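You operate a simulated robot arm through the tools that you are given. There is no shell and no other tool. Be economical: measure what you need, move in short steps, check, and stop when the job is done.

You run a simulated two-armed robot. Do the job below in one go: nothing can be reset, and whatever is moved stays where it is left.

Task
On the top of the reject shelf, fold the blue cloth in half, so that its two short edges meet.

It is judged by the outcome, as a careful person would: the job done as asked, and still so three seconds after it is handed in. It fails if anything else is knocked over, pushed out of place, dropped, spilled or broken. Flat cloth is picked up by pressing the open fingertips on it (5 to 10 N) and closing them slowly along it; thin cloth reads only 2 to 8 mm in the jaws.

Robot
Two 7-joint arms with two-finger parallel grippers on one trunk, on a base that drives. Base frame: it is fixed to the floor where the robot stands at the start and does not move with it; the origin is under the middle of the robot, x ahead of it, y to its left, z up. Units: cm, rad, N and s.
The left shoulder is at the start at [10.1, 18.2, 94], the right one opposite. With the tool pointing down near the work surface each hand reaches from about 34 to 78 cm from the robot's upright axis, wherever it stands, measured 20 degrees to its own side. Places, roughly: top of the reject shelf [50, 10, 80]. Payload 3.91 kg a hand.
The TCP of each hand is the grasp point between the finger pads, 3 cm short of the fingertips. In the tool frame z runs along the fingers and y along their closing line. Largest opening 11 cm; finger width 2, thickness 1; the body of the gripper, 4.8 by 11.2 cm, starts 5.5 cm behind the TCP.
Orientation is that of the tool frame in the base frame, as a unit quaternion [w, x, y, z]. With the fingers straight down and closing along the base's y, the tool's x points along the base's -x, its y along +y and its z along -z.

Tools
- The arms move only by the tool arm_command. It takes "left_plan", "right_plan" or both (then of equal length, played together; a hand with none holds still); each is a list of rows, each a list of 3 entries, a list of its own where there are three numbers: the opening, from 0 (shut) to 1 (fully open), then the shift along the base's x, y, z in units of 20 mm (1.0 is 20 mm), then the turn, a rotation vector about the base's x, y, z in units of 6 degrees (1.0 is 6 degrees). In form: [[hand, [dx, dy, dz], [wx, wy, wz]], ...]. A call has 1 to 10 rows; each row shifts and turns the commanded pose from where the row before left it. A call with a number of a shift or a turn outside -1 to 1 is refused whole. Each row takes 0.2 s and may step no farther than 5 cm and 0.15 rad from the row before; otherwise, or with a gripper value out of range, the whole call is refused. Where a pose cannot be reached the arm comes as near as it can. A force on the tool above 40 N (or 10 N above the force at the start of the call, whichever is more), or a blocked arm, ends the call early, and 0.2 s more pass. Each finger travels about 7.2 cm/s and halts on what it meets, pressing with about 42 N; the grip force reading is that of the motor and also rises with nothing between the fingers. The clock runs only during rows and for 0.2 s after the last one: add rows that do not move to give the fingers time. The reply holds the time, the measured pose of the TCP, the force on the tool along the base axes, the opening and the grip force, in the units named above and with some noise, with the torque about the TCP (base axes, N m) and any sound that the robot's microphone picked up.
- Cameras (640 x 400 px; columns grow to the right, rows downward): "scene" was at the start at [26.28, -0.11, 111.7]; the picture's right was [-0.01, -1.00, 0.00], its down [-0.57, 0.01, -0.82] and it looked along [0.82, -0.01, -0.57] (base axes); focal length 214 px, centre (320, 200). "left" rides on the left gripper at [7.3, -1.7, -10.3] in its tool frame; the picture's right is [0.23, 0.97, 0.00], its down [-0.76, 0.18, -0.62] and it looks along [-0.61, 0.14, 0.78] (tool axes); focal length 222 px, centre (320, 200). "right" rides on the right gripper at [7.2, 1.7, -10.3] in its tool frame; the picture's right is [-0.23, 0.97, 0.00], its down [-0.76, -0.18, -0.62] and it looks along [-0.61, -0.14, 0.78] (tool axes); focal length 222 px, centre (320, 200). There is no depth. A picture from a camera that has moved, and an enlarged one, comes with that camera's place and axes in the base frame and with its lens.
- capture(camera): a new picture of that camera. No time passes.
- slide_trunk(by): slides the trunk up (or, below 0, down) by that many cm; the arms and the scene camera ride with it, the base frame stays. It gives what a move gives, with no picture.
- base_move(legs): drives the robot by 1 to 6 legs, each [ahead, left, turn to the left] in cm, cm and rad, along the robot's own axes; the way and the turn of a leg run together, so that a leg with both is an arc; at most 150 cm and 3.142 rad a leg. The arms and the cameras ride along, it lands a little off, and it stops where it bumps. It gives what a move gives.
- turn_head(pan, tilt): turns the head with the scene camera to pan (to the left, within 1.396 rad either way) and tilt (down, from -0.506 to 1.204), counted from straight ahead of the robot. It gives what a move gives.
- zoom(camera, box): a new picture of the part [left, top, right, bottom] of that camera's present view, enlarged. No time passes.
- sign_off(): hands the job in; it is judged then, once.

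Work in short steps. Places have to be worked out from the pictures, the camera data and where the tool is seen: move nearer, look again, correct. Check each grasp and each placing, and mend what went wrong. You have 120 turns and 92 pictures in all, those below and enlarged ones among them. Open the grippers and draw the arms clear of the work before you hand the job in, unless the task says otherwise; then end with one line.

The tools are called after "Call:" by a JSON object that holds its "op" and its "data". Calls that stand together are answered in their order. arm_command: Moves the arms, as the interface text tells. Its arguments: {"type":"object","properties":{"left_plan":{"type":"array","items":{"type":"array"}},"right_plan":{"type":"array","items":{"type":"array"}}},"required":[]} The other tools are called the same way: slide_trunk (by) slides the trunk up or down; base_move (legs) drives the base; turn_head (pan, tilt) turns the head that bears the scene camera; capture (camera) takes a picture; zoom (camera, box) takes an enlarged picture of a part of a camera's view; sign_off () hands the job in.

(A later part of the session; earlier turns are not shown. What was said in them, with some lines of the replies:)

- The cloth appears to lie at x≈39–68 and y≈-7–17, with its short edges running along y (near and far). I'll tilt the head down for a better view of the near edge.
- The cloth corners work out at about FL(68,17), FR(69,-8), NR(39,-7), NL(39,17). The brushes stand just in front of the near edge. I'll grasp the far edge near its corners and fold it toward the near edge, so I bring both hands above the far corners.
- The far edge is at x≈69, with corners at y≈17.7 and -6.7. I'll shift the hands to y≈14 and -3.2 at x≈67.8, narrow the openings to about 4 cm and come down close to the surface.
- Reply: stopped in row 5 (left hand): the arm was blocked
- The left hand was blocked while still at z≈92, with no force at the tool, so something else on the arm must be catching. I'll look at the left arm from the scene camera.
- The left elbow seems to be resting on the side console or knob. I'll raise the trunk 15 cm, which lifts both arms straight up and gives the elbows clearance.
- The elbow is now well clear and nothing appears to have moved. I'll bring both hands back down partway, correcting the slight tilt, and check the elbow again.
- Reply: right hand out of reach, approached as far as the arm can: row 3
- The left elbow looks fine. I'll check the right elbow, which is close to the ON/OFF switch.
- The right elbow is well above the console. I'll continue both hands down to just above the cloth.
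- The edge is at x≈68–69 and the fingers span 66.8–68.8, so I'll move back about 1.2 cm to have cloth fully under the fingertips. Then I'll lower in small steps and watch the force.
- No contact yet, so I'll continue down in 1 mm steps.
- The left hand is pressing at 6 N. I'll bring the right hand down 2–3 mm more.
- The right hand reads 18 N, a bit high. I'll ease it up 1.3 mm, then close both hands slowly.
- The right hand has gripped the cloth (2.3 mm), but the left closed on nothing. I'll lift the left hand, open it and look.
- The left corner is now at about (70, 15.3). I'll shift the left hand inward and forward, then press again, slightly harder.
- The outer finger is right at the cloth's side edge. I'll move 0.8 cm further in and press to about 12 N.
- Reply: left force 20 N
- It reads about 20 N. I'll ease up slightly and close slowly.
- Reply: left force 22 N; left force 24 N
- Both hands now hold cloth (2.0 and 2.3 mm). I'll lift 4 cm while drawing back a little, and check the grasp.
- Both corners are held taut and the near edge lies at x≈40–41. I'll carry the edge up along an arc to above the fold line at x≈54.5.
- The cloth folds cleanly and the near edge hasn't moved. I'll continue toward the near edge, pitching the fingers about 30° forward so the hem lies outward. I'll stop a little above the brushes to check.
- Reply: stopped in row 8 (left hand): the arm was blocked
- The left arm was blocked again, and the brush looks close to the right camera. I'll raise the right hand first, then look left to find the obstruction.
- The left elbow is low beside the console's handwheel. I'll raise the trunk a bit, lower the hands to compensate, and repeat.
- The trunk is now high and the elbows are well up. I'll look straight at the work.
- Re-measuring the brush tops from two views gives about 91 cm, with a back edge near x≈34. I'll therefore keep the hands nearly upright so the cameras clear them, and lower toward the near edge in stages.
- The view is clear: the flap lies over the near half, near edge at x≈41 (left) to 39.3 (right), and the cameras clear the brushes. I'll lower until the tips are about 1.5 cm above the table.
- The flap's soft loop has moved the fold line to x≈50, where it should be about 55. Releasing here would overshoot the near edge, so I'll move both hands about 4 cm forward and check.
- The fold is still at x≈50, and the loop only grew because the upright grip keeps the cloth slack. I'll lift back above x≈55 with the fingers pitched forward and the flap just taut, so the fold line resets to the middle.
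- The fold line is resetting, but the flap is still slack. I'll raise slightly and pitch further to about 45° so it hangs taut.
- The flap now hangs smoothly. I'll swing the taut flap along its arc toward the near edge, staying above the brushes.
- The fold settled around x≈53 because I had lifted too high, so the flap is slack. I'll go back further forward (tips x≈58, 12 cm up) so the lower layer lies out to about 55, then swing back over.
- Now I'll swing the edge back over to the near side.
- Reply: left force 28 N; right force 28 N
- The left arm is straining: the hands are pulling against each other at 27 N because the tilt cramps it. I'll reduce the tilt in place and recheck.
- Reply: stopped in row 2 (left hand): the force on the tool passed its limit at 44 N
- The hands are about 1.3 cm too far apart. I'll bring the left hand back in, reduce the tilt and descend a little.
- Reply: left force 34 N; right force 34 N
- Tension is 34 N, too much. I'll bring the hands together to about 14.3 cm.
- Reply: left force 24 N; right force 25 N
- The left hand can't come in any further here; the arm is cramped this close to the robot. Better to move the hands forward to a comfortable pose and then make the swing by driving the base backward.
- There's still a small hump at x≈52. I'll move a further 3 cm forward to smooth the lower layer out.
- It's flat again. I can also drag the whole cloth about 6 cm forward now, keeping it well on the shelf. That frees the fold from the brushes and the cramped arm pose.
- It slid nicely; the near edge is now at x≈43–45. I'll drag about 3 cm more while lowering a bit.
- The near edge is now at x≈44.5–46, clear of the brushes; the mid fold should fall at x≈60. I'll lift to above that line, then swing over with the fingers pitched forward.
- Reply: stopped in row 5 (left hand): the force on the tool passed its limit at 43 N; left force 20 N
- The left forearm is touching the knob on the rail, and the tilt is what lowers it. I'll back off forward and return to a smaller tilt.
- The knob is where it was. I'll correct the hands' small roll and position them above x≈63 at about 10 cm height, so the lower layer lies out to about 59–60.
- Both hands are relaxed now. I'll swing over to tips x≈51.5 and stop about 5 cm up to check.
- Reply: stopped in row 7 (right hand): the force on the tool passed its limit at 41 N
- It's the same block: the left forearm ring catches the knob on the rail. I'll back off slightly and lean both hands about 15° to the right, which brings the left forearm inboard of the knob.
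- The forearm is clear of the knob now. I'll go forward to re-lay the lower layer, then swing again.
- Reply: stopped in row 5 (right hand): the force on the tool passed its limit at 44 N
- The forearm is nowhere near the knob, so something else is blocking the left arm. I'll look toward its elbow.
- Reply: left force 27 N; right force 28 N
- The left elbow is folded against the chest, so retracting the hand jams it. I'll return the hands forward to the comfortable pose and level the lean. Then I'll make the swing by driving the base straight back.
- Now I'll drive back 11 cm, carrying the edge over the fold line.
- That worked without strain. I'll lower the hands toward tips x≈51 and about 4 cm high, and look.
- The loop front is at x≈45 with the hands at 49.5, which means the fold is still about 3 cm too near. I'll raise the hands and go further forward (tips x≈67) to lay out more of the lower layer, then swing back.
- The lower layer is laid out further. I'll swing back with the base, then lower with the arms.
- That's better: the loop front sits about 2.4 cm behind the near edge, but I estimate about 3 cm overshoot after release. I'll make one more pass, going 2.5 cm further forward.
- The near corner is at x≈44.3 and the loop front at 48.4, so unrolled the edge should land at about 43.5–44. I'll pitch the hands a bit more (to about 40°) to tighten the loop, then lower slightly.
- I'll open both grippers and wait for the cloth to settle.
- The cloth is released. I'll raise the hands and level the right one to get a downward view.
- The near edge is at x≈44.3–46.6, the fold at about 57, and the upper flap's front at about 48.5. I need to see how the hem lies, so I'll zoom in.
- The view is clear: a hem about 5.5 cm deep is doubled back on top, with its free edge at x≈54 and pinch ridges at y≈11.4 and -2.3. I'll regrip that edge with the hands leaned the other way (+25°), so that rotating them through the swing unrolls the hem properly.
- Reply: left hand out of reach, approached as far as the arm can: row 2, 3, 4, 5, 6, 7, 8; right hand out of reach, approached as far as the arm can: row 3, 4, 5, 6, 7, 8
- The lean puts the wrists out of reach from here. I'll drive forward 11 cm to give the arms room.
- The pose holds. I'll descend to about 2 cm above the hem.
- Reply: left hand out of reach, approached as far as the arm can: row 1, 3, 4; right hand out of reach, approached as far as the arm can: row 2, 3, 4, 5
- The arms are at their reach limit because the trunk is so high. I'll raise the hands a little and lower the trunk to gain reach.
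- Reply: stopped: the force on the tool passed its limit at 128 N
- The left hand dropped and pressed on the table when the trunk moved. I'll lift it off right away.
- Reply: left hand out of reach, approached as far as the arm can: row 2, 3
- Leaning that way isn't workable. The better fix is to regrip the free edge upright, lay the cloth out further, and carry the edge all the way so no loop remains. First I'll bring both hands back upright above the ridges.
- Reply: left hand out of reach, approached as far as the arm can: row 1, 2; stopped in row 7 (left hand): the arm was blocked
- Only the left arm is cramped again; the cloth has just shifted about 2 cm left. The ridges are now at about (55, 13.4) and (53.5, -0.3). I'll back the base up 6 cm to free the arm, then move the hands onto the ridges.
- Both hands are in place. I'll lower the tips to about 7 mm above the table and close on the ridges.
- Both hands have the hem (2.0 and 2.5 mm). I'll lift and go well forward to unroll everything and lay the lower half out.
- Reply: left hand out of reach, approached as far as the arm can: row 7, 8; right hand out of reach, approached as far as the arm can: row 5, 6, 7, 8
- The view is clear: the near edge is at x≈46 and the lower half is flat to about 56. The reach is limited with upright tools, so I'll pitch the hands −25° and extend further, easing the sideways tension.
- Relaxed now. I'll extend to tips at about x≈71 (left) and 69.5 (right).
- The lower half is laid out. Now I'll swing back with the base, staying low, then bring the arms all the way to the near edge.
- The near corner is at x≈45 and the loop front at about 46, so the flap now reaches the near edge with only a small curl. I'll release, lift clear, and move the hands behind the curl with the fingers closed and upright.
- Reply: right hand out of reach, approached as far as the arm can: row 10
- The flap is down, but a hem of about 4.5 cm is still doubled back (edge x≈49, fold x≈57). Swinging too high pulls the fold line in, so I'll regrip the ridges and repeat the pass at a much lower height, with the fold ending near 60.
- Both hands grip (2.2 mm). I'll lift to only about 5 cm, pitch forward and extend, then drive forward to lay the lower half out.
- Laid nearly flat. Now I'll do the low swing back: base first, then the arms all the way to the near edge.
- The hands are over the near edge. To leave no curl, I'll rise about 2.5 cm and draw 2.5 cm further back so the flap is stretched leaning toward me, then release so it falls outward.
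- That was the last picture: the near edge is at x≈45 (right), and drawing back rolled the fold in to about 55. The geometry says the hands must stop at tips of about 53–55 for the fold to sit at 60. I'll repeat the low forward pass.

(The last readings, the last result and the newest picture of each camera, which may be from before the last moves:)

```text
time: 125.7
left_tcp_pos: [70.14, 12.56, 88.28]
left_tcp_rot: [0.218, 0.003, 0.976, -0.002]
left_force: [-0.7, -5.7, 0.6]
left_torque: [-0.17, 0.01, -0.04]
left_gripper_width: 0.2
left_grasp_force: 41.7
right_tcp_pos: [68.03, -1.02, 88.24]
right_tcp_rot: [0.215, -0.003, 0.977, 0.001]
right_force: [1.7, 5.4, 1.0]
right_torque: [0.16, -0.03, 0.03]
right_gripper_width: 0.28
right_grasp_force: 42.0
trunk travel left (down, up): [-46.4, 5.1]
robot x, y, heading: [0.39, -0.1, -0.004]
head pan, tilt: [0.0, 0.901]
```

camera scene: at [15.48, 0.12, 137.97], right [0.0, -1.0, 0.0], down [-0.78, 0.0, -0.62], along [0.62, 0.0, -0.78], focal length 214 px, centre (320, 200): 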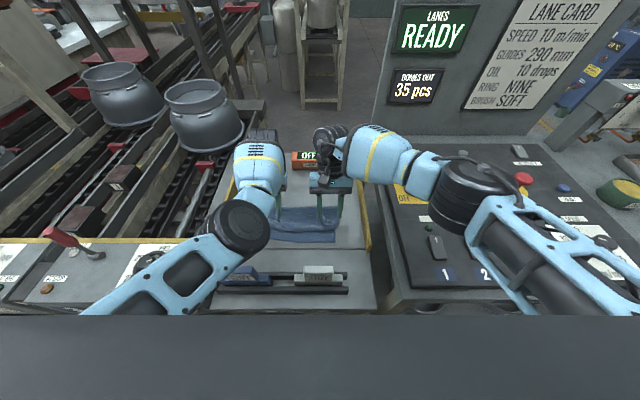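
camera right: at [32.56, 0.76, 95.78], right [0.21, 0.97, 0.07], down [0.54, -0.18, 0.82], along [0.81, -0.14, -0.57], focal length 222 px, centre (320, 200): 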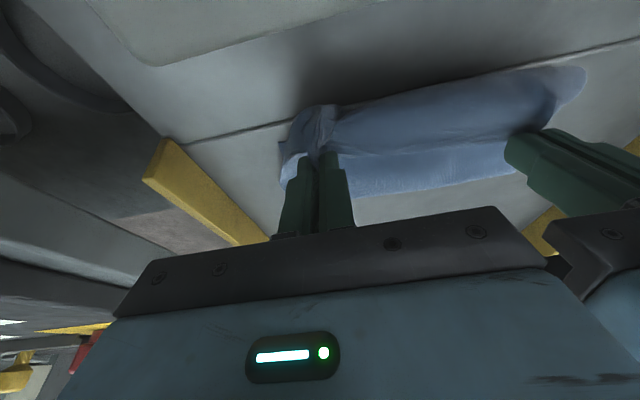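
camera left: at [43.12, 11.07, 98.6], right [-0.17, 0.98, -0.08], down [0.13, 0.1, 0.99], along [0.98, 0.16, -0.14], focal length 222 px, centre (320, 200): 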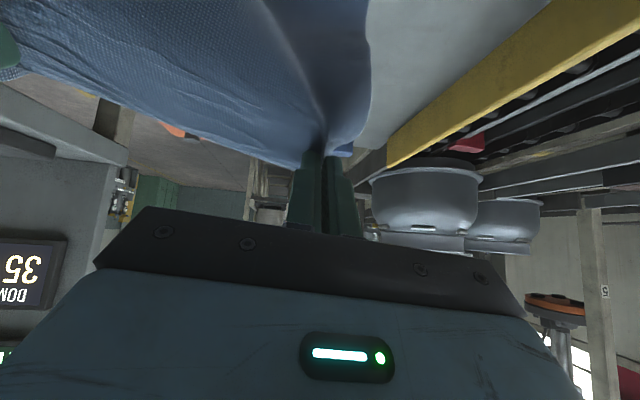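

Laid out again. Now back with the base, then lower to tips of about 53–55 with a 40° pitch.

Call:
{"op": "base_move", "data": {"legs": [[-13, 0, 0]]}}

Call:
{"op": "arm_command", "data": {"left_plan": [[0.0, [-0.5, 0, 0], [0, -0.4, 0]], [0.0, [-0.5, 0, -0.2], [0, -0.5, 0]], [0.0, [-0.5, 0, -0.4], [0, -0.5, 0]], [0.0, [-0.4, 0, -0.5], [0, -0.5, 0]], [0.0, [-0.2, 0, -0.5], [0, -0.4, 0]], [0.0, [0, 0, -0.2], [0, 0, 0]], [0.0, [0, 0, 0], [0, 0, 0]]], "right_plan": [[0.0, [-0.5, 0, 0], [0, -0.4, 0]], [0.0, [-0.5, 0, -0.2], [0, -0.5, 0]], [0.0, [-0.5, 0, -0.4], [0, -0.5, 0]], [0.0, [-0.4, 0, -0.5], [0, -0.5, 0]], [0.0, [-0.2, 0, -0.5], [0, -0.4, 0]], [0.0, [0, 0, -0.2], [0, 0, 0]], [0.0, [0, 0, 0], [0, 0, 0]]]}}

```text
time: 127.0
left_tcp_pos: [56.85, 12.61, 88.35]
left_tcp_rot: [0.218, 0.003, 0.976, -0.004]
left_force: [-0.8, -5.6, 0.3]
left_torque: [-0.22, 0.03, -0.04]
left_gripper_width: 0.22
left_grasp_force: 41.7
right_tcp_pos: [54.92, -0.87, 88.21]
right_tcp_rot: [0.216, -0.002, 0.976, 0.0]
right_force: [0.5, 4.5, 0.8]
right_torque: [0.13, -0.02, 0.04]
right_gripper_width: 0.27
right_grasp_force: 42.1
trunk travel left (down, up): [-46.4, 5.1]
robot x, y, heading: [-12.16, -0.4, 0.001]
head pan, tilt: [0.0, 0.901]
```

```text
time: 128.6
left_tcp_pos: [52.81, 12.68, 84.69]
left_tcp_rot: [0.334, 0.003, 0.942, -0.002]
left_force: [-0.3, -5.2, 0.8]
left_torque: [-0.15, 0.02, -0.06]
left_gripper_width: 0.19
left_grasp_force: 42.2
right_tcp_pos: [50.85, -1.01, 84.8]
right_tcp_rot: [0.331, -0.002, 0.944, 0.0]
right_force: [0.8, 5.3, -0.7]
right_torque: [0.16, -0.02, 0.08]
right_gripper_width: 0.24
right_grasp_force: 42.0
trunk travel left (down, up): [-46.4, 5.1]
robot x, y, heading: [-11.95, 0.04, -0.001]
head pan, tilt: [0.0, 0.901]
```

The tips are at 54.7 and 52.7, about 2.5 cm up. I'll pitch further to about 52° while rising 2 cm, so the edge stands nearly upright, then release.

Call:
{"op": "arm_command", "data": {"left_plan": [[0.0, [-0.1, 0, 0.2], [0, -0.55, 0]], [0.0, [-0.1, 0, 0.2], [0, -0.55, 0]], [0.0, [-0.15, 0, 0.2], [0, -0.55, 0]], [0.0, [-0.15, 0, 0.2], [0, -0.55, 0]], [0.0, [0, 0, 0], [0, 0, 0]]], "right_plan": [[0.0, [-0.1, 0, 0.2], [0, -0.55, 0]], [0.0, [-0.1, 0, 0.2], [0, -0.55, 0]], [0.0, [-0.15, 0, 0.2], [0, -0.55, 0]], [0.0, [-0.15, 0, 0.2], [0, -0.55, 0]], [0.0, [0, 0, 0], [0, 0, 0]]]}}

```text
time: 129.8
left_tcp_pos: [51.72, 12.46, 86.72]
left_tcp_rot: [0.442, 0.004, 0.897, -0.002]
left_force: [0.0, -4.9, -0.2]
left_torque: [-0.12, 0.03, -0.08]
left_gripper_width: 0.24
left_grasp_force: 42.2
right_tcp_pos: [49.73, -1.12, 86.4]
right_tcp_rot: [0.438, -0.002, 0.899, 0.0]
right_force: [0.5, 4.5, -0.7]
right_torque: [0.13, -0.03, 0.08]
right_gripper_width: 0.25
right_grasp_force: 42.3
trunk travel left (down, up): [-46.4, 5.1]
robot x, y, heading: [-11.95, -0.08, -0.006]
head pan, tilt: [0.0, 0.901]
```

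Both are pitched to 52°. I'll release and lift straight up.

Call:
{"op": "arm_command", "data": {"left_plan": [[0.2, [0, 0, 0], [0, 0, 0]], [0.45, [0, 0, 0], [0, 0, 0]], [0.45, [0, 0, 0], [0, 0, 0]], [0.45, [0, 0, 0.5], [0, 0, 0]], [0.45, [0, 0, 1], [0, 0, 0]], [0.45, [0, 0, 1], [0, 0.8, 0]], [0.3, [0.5, 0, 0.6], [0, 0.9, 0]], [0.15, [1, 0, 0], [0, 0.9, 0]], [0.0, [1, 0, 0], [0, 0.9, 0]], [0.0, [0.5, 0, 0], [0, 0.9, 0]]], "right_plan": [[0.2, [0, 0, 0], [0, 0, 0]], [0.45, [0, 0, 0], [0, 0, 0]], [0.45, [0, 0, 0], [0, 0, 0]], [0.45, [0, 0, 0.5], [0, 0, 0]], [0.45, [0, 0, 1], [0, 0, 0]], [0.45, [0, 0, 1], [0, 0.8, 0]], [0.3, [0.5, 0, 0.6], [0, 0.9, 0]], [0.15, [1, 0, 0], [0, 0.9, 0]], [0.0, [1, 0, 0], [0, 0.9, 0]], [0.0, [0.5, 0, 0], [0, 0.9, 0]]]}}

```text
time: 132.0
left_tcp_pos: [57.79, 12.53, 92.42]
left_tcp_rot: [0.222, 0.004, 0.975, -0.003]
left_force: [-0.6, 0.6, -1.2]
left_torque: [0.03, 0.02, -0.01]
left_gripper_width: 0.01
left_grasp_force: 37.5
right_tcp_pos: [55.84, -0.95, 92.44]
right_tcp_rot: [0.219, -0.001, 0.976, 0.001]
right_force: [0.1, 0.1, 1.2]
right_torque: [-0.01, -0.02, -0.02]
right_gripper_width: 0.04
right_grasp_force: 38.4
trunk travel left (down, up): [-46.4, 5.1]
robot x, y, heading: [-12.18, -0.0, -0.004]
head pan, tilt: [0.0, 0.901]
```

Released. To tuck the hem outward I'll sweep it gently from behind with closed fingertips. First I'll drive forward for reach, straighten the hands, and lower them behind the hem.

Call:
{"op": "base_move", "data": {"legs": [[7, 0, 0]]}}

Call:
{"op": "arm_command", "data": {"left_plan": [[0.0, [-0.5, 0, 0], [0, 0.7, 0]], [0.0, [-0.5, 0, 0], [0, 0.7, 0]], [0.0, [-0.5, 0, 0], [0, 0.7, 0]], [0.0, [-0.5, 0, -0.4], [0, 0.7, 0]], [0.0, [-0.5, 0, -0.7], [0, 0.6, 0]], [0.0, [0, 0, -0.8], [0, 0, 0]], [0.0, [0, 0, -0.8], [0, 0, 0]], [0.0, [0, 0, -0.7], [0, 0, 0]], [0.0, [0, 0, 0], [0, 0, 0]]], "right_plan": [[0.0, [-0.5, 0, 0], [0, 0.7, 0]], [0.0, [-0.5, 0, 0], [0, 0.7, 0]], [0.0, [-0.5, 0, 0], [0, 0.7, 0]], [0.0, [-0.5, 0, -0.4], [0, 0.7, 0]], [0.0, [-0.5, 0, -0.7], [0, 0.6, 0]], [0.0, [0, 0, -0.8], [0, 0, 0]], [0.0, [0, 0, -0.8], [0, 0, 0]], [0.0, [0, 0, -0.7], [0, 0, 0]], [0.0, [0, 0, 0], [0, 0, 0]]]}}

```text
time: 133.0
left_tcp_pos: [64.82, 12.44, 92.55]
left_tcp_rot: [0.223, 0.004, 0.975, -0.004]
left_force: [0.5, 0.5, -0.1]
left_torque: [0.03, 0.02, 0.0]
left_gripper_width: 0.0
left_grasp_force: 38.0
right_tcp_pos: [62.88, -1.08, 92.38]
right_tcp_rot: [0.221, -0.003, 0.975, 0.001]
right_force: [0.0, -0.1, -0.5]
right_torque: [-0.01, 0.01, -0.01]
right_gripper_width: 0.0
right_grasp_force: 37.9
trunk travel left (down, up): [-46.4, 5.1]
robot x, y, heading: [-5.25, -0.27, -0.008]
head pan, tilt: [0.0, 0.901]
```

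```text
time: 135.0
left_tcp_pos: [59.67, 12.69, 85.66]
left_tcp_rot: [0.047, 0.003, 0.999, -0.004]
left_force: [0.4, 0.6, 1.2]
left_torque: [0.03, 0.06, -0.02]
left_gripper_width: 0.0
left_grasp_force: 37.4
right_tcp_pos: [57.69, -1.05, 85.67]
right_tcp_rot: [0.045, -0.003, 0.999, 0.001]
right_force: [-0.3, 0.2, -0.5]
right_torque: [0.0, -0.02, 0.01]
right_gripper_width: 0.0
right_grasp_force: 37.8
trunk travel left (down, up): [-46.4, 5.1]
robot x, y, heading: [-5.17, 0.06, -0.002]
head pan, tilt: [0.0, 0.901]
```

The tips are behind the hem. I'll lower them to about 9 mm above the table and sweep back toward the near edge by driving the base.

Call:
{"op": "arm_command", "data": {"left_plan": [[0.0, [0, 0, -0.5], [0, 0, 0]], [0.0, [0, 0, -0.4], [0, 0, 0]], [0.0, [0, 0, 0], [0, 0, 0]]], "right_plan": [[0.0, [0, 0, -0.5], [0, 0, 0]], [0.0, [0, 0, -0.4], [0, 0, 0]], [0.0, [0, 0, 0], [0, 0, 0]]]}}

Call:
{"op": "base_move", "data": {"legs": [[-12, 0, 0]]}}

```text
time: 135.8
left_tcp_pos: [59.85, 12.59, 84.01]
left_tcp_rot: [0.048, 0.003, 0.999, -0.004]
left_force: [0.7, 0.4, -1.1]
left_torque: [0.04, -0.01, -0.02]
left_gripper_width: 0.02
left_grasp_force: 38.0
right_tcp_pos: [57.3, -1.25, 83.88]
right_tcp_rot: [0.044, -0.002, 0.999, 0.001]
right_force: [-0.1, 0.5, -0.4]
right_torque: [0.0, 0.01, 0.02]
right_gripper_width: 0.0
right_grasp_force: 38.1
right hand out of reach, approached as far as the arm can: row 1
trunk travel left (down, up): [-46.4, 5.1]
robot x, y, heading: [-5.55, -0.58, -0.007]
head pan, tilt: [0.0, 0.901]
```

```text
time: 137.0
left_tcp_pos: [47.76, 12.79, 83.95]
left_tcp_rot: [0.048, 0.003, 0.999, -0.004]
left_force: [-1.0, -0.3, 0.1]
left_torque: [0.03, -0.02, 0.02]
left_gripper_width: 0.0
left_grasp_force: 38.6
right_tcp_pos: [45.25, -1.07, 84.03]
right_tcp_rot: [0.045, -0.002, 0.999, 0.001]
right_force: [0.1, -0.2, 0.2]
right_torque: [0.0, 0.0, -0.02]
right_gripper_width: 0.01
right_grasp_force: 38.2
trunk travel left (down, up): [-46.4, 5.1]
robot x, y, heading: [-17.16, 0.18, -0.001]
head pan, tilt: [0.0, 0.901]
```

There was no resistance. I'll lift, shift sideways and make a second sweep, so the middle and left corner of the hem also lie outward.

Call:
{"op": "arm_command", "data": {"left_plan": [[0.0, [0, 0, 0.9], [0, 0, 0]], [0.0, [0, 0, 0.9], [0, 0, 0]], [0.0, [0, 0.8, 0.5], [0, 0, 0]], [0.0, [0, 0.8, 0], [0, 0, 0]], [0.0, [0, 0.6, 0], [0, 0, 0]]], "right_plan": [[0.0, [0, 0, 0.9], [0, 0, 0]], [0.0, [0, 0, 0.9], [0, 0, 0]], [0.0, [0, 0.8, 0.5], [0, 0, 0]], [0.0, [0, 0.8, 0], [0, 0, 0]], [0.0, [0, 0.8, 0], [0, 0, 0]]]}}

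Call:
{"op": "base_move", "data": {"legs": [[11, 0, 0]]}}

Call:
{"op": "arm_command", "data": {"left_plan": [[0.0, [0, 0, -0.8], [0, 0, 0]], [0.0, [0, 0, -0.8], [0, 0, 0]], [0.0, [0, 0, -0.7], [0, 0, 0]], [0.0, [0, 0, 0], [0, 0, 0]]], "right_plan": [[0.0, [0, 0, -0.8], [0, 0, 0]], [0.0, [0, 0, -0.8], [0, 0, 0]], [0.0, [0, 0, -0.7], [0, 0, 0]], [0.0, [0, 0, 0], [0, 0, 0]]]}}

Call:
{"op": "base_move", "data": {"legs": [[-11, 0, 0]]}}

```text
time: 138.2
left_tcp_pos: [47.84, 17.23, 88.51]
left_tcp_rot: [0.046, 0.002, 0.999, -0.004]
left_force: [1.0, 0.3, -0.5]
left_torque: [0.01, -0.01, 0.0]
left_gripper_width: 0.03
left_grasp_force: 37.2
right_tcp_pos: [45.26, 1.85, 88.52]
right_tcp_rot: [0.045, -0.001, 0.999, 0.001]
right_force: [0.2, 0.1, 0.4]
right_torque: [0.01, -0.01, 0.03]
right_gripper_width: 0.0
right_grasp_force: 37.7
right hand out of reach, approached as far as the arm can: row 5
trunk travel left (down, up): [-46.4, 5.1]
robot x, y, heading: [-17.34, 0.15, -0.001]
head pan, tilt: [0.0, 0.901]
```

```text
time: 139.4
left_tcp_pos: [58.78, 17.26, 88.59]
left_tcp_rot: [0.047, 0.002, 0.999, -0.003]
left_force: [1.0, -0.2, -0.2]
left_torque: [0.0, 0.0, -0.01]
left_gripper_width: 0.01
left_grasp_force: 38.1
right_tcp_pos: [56.12, 2.01, 88.38]
right_tcp_rot: [0.045, -0.003, 0.999, 0.001]
right_force: [1.0, -0.6, 0.3]
right_torque: [0.01, 0.01, -0.01]
right_gripper_width: 0.0
right_grasp_force: 37.5
trunk travel left (down, up): [-46.4, 5.1]
robot x, y, heading: [-6.28, -0.03, -0.006]
head pan, tilt: [0.0, 0.901]
```

```text
time: 140.4
left_tcp_pos: [58.65, 17.29, 83.84]
left_tcp_rot: [0.048, 0.0, 0.999, -0.003]
left_force: [0.3, 0.7, -1.0]
left_torque: [0.02, 0.01, 0.01]
left_gripper_width: 0.02
left_grasp_force: 37.7
right_tcp_pos: [55.07, 1.45, 83.75]
right_tcp_rot: [0.045, -0.004, 0.999, 0.0]
right_force: [0.6, 0.7, 0.7]
right_torque: [0.01, 0.01, -0.02]
right_gripper_width: 0.01
right_grasp_force: 37.2
right hand out of reach, approached as far as the arm can: row 1, 2, 3
trunk travel left (down, up): [-46.4, 5.1]
robot x, y, heading: [-6.22, 0.07, -0.008]
head pan, tilt: [0.0, 0.901]
```

```text
time: 141.6
left_tcp_pos: [47.91, 17.25, 83.94]
left_tcp_rot: [0.047, 0.002, 0.999, -0.004]
left_force: [-0.3, 0.8, -0.1]
left_torque: [0.0, -0.02, 0.02]
left_gripper_width: 0.01
left_grasp_force: 37.7
right_tcp_pos: [44.13, 1.41, 83.91]
right_tcp_rot: [0.044, -0.002, 0.999, 0.001]
right_force: [-0.2, -0.9, -0.1]
right_torque: [0.02, 0.0, 0.01]
right_gripper_width: 0.0
right_grasp_force: 37.8
trunk travel left (down, up): [-46.4, 5.1]
robot x, y, heading: [-17.07, 0.12, 0.0]
head pan, tilt: [0.0, 0.901]
```

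Both sweeps are done. I'll raise the hands well clear, open the grippers and back off a little.

Call:
{"op": "arm_command", "data": {"left_plan": [[0.0, [0, 0, 0.9], [0, 0, 0]], [0.0, [0, 0, 1], [0, 0, 0]], [0.0, [0, 0, 1], [0, 0, 0]], [0.0, [0, 0, 1], [0, 0, 0]], [0.0, [0, 0, 1], [0, 0, 0]], [0.2, [0, 0, 1], [0, 0, 0]], [0.4, [0, 0, 1], [0, 0, 0]], [0.5, [0, 0, 1], [0, 0, 0]], [0.5, [0, 0, 1], [0, 0, 0]], [0.5, [0, 0, 0], [0, 0, 0]]], "right_plan": [[0.0, [0, 0, 0.9], [0, 0, 0]], [0.0, [0, 0, 1], [0, 0, 0]], [0.0, [0, 0, 1], [0, 0, 0]], [0.0, [0, 0, 1], [0, 0, 0]], [0.0, [0, 0, 1], [0, 0, 0]], [0.2, [0, 0, 1], [0, 0, 0]], [0.4, [0, 0, 1], [0, 0, 0]], [0.5, [0, 0, 1], [0, 0, 0]], [0.5, [0, 0, 1], [0, 0, 0]], [0.5, [0, 0, 0], [0, 0, 0]]]}}

Call:
{"op": "base_move", "data": {"legs": [[-8, 0, 0]]}}

```text
time: 143.8
left_tcp_pos: [47.95, 17.35, 101.71]
left_tcp_rot: [0.047, 0.002, 0.999, -0.003]
left_force: [-0.1, 0.9, -0.3]
left_torque: [0.03, -0.02, 0.0]
left_gripper_width: 5.48
left_grasp_force: 0.0
right_tcp_pos: [44.32, 1.54, 101.76]
right_tcp_rot: [0.045, -0.002, 0.999, 0.001]
right_force: [0.3, -0.7, -0.4]
right_torque: [-0.01, -0.02, 0.01]
right_gripper_width: 5.5
right_grasp_force: 0.0
trunk travel left (down, up): [-46.4, 5.1]
robot x, y, heading: [-17.26, 0.02, -0.007]
head pan, tilt: [0.0, 0.901]
```

```text
time: 144.9
left_tcp_pos: [39.74, 17.31, 101.59]
left_tcp_rot: [0.048, 0.001, 0.999, -0.004]
left_force: [-0.1, 0.5, -0.8]
left_torque: [0.0, -0.01, 0.04]
left_gripper_width: 5.49
left_grasp_force: 0.1
right_tcp_pos: [36.34, 1.33, 101.6]
right_tcp_rot: [0.045, -0.001, 0.999, 0.0]
right_force: [0.2, -0.4, 0.9]
right_torque: [-0.01, -0.03, 0.01]
right_gripper_width: 5.52
right_grasp_force: 0.1
trunk travel left (down, up): [-46.4, 5.1]
robot x, y, heading: [-25.09, 0.15, -0.001]
head pan, tilt: [0.0, 0.901]
```

The hands are clear and open, and no pictures remain, so I'm handing the job in.

Call:
{"op": "sign_off", "data": {}}

```text
The job is handed in.
```

I folded the blue cloth over on the reject shelf and handed it in, but I can't confirm that its two short edges meet. My pictures ran out before the last fold and the two sweeps to flatten its doubled-back edge. During the job I dragged the cloth about 5 cm forward to clear the brushes. The left arm also jammed several times, at least once apparently against the rail knob or side console, and that hand once hit the shelf at 128 N. I saw nothing knocked over or moved in the pictures I had.
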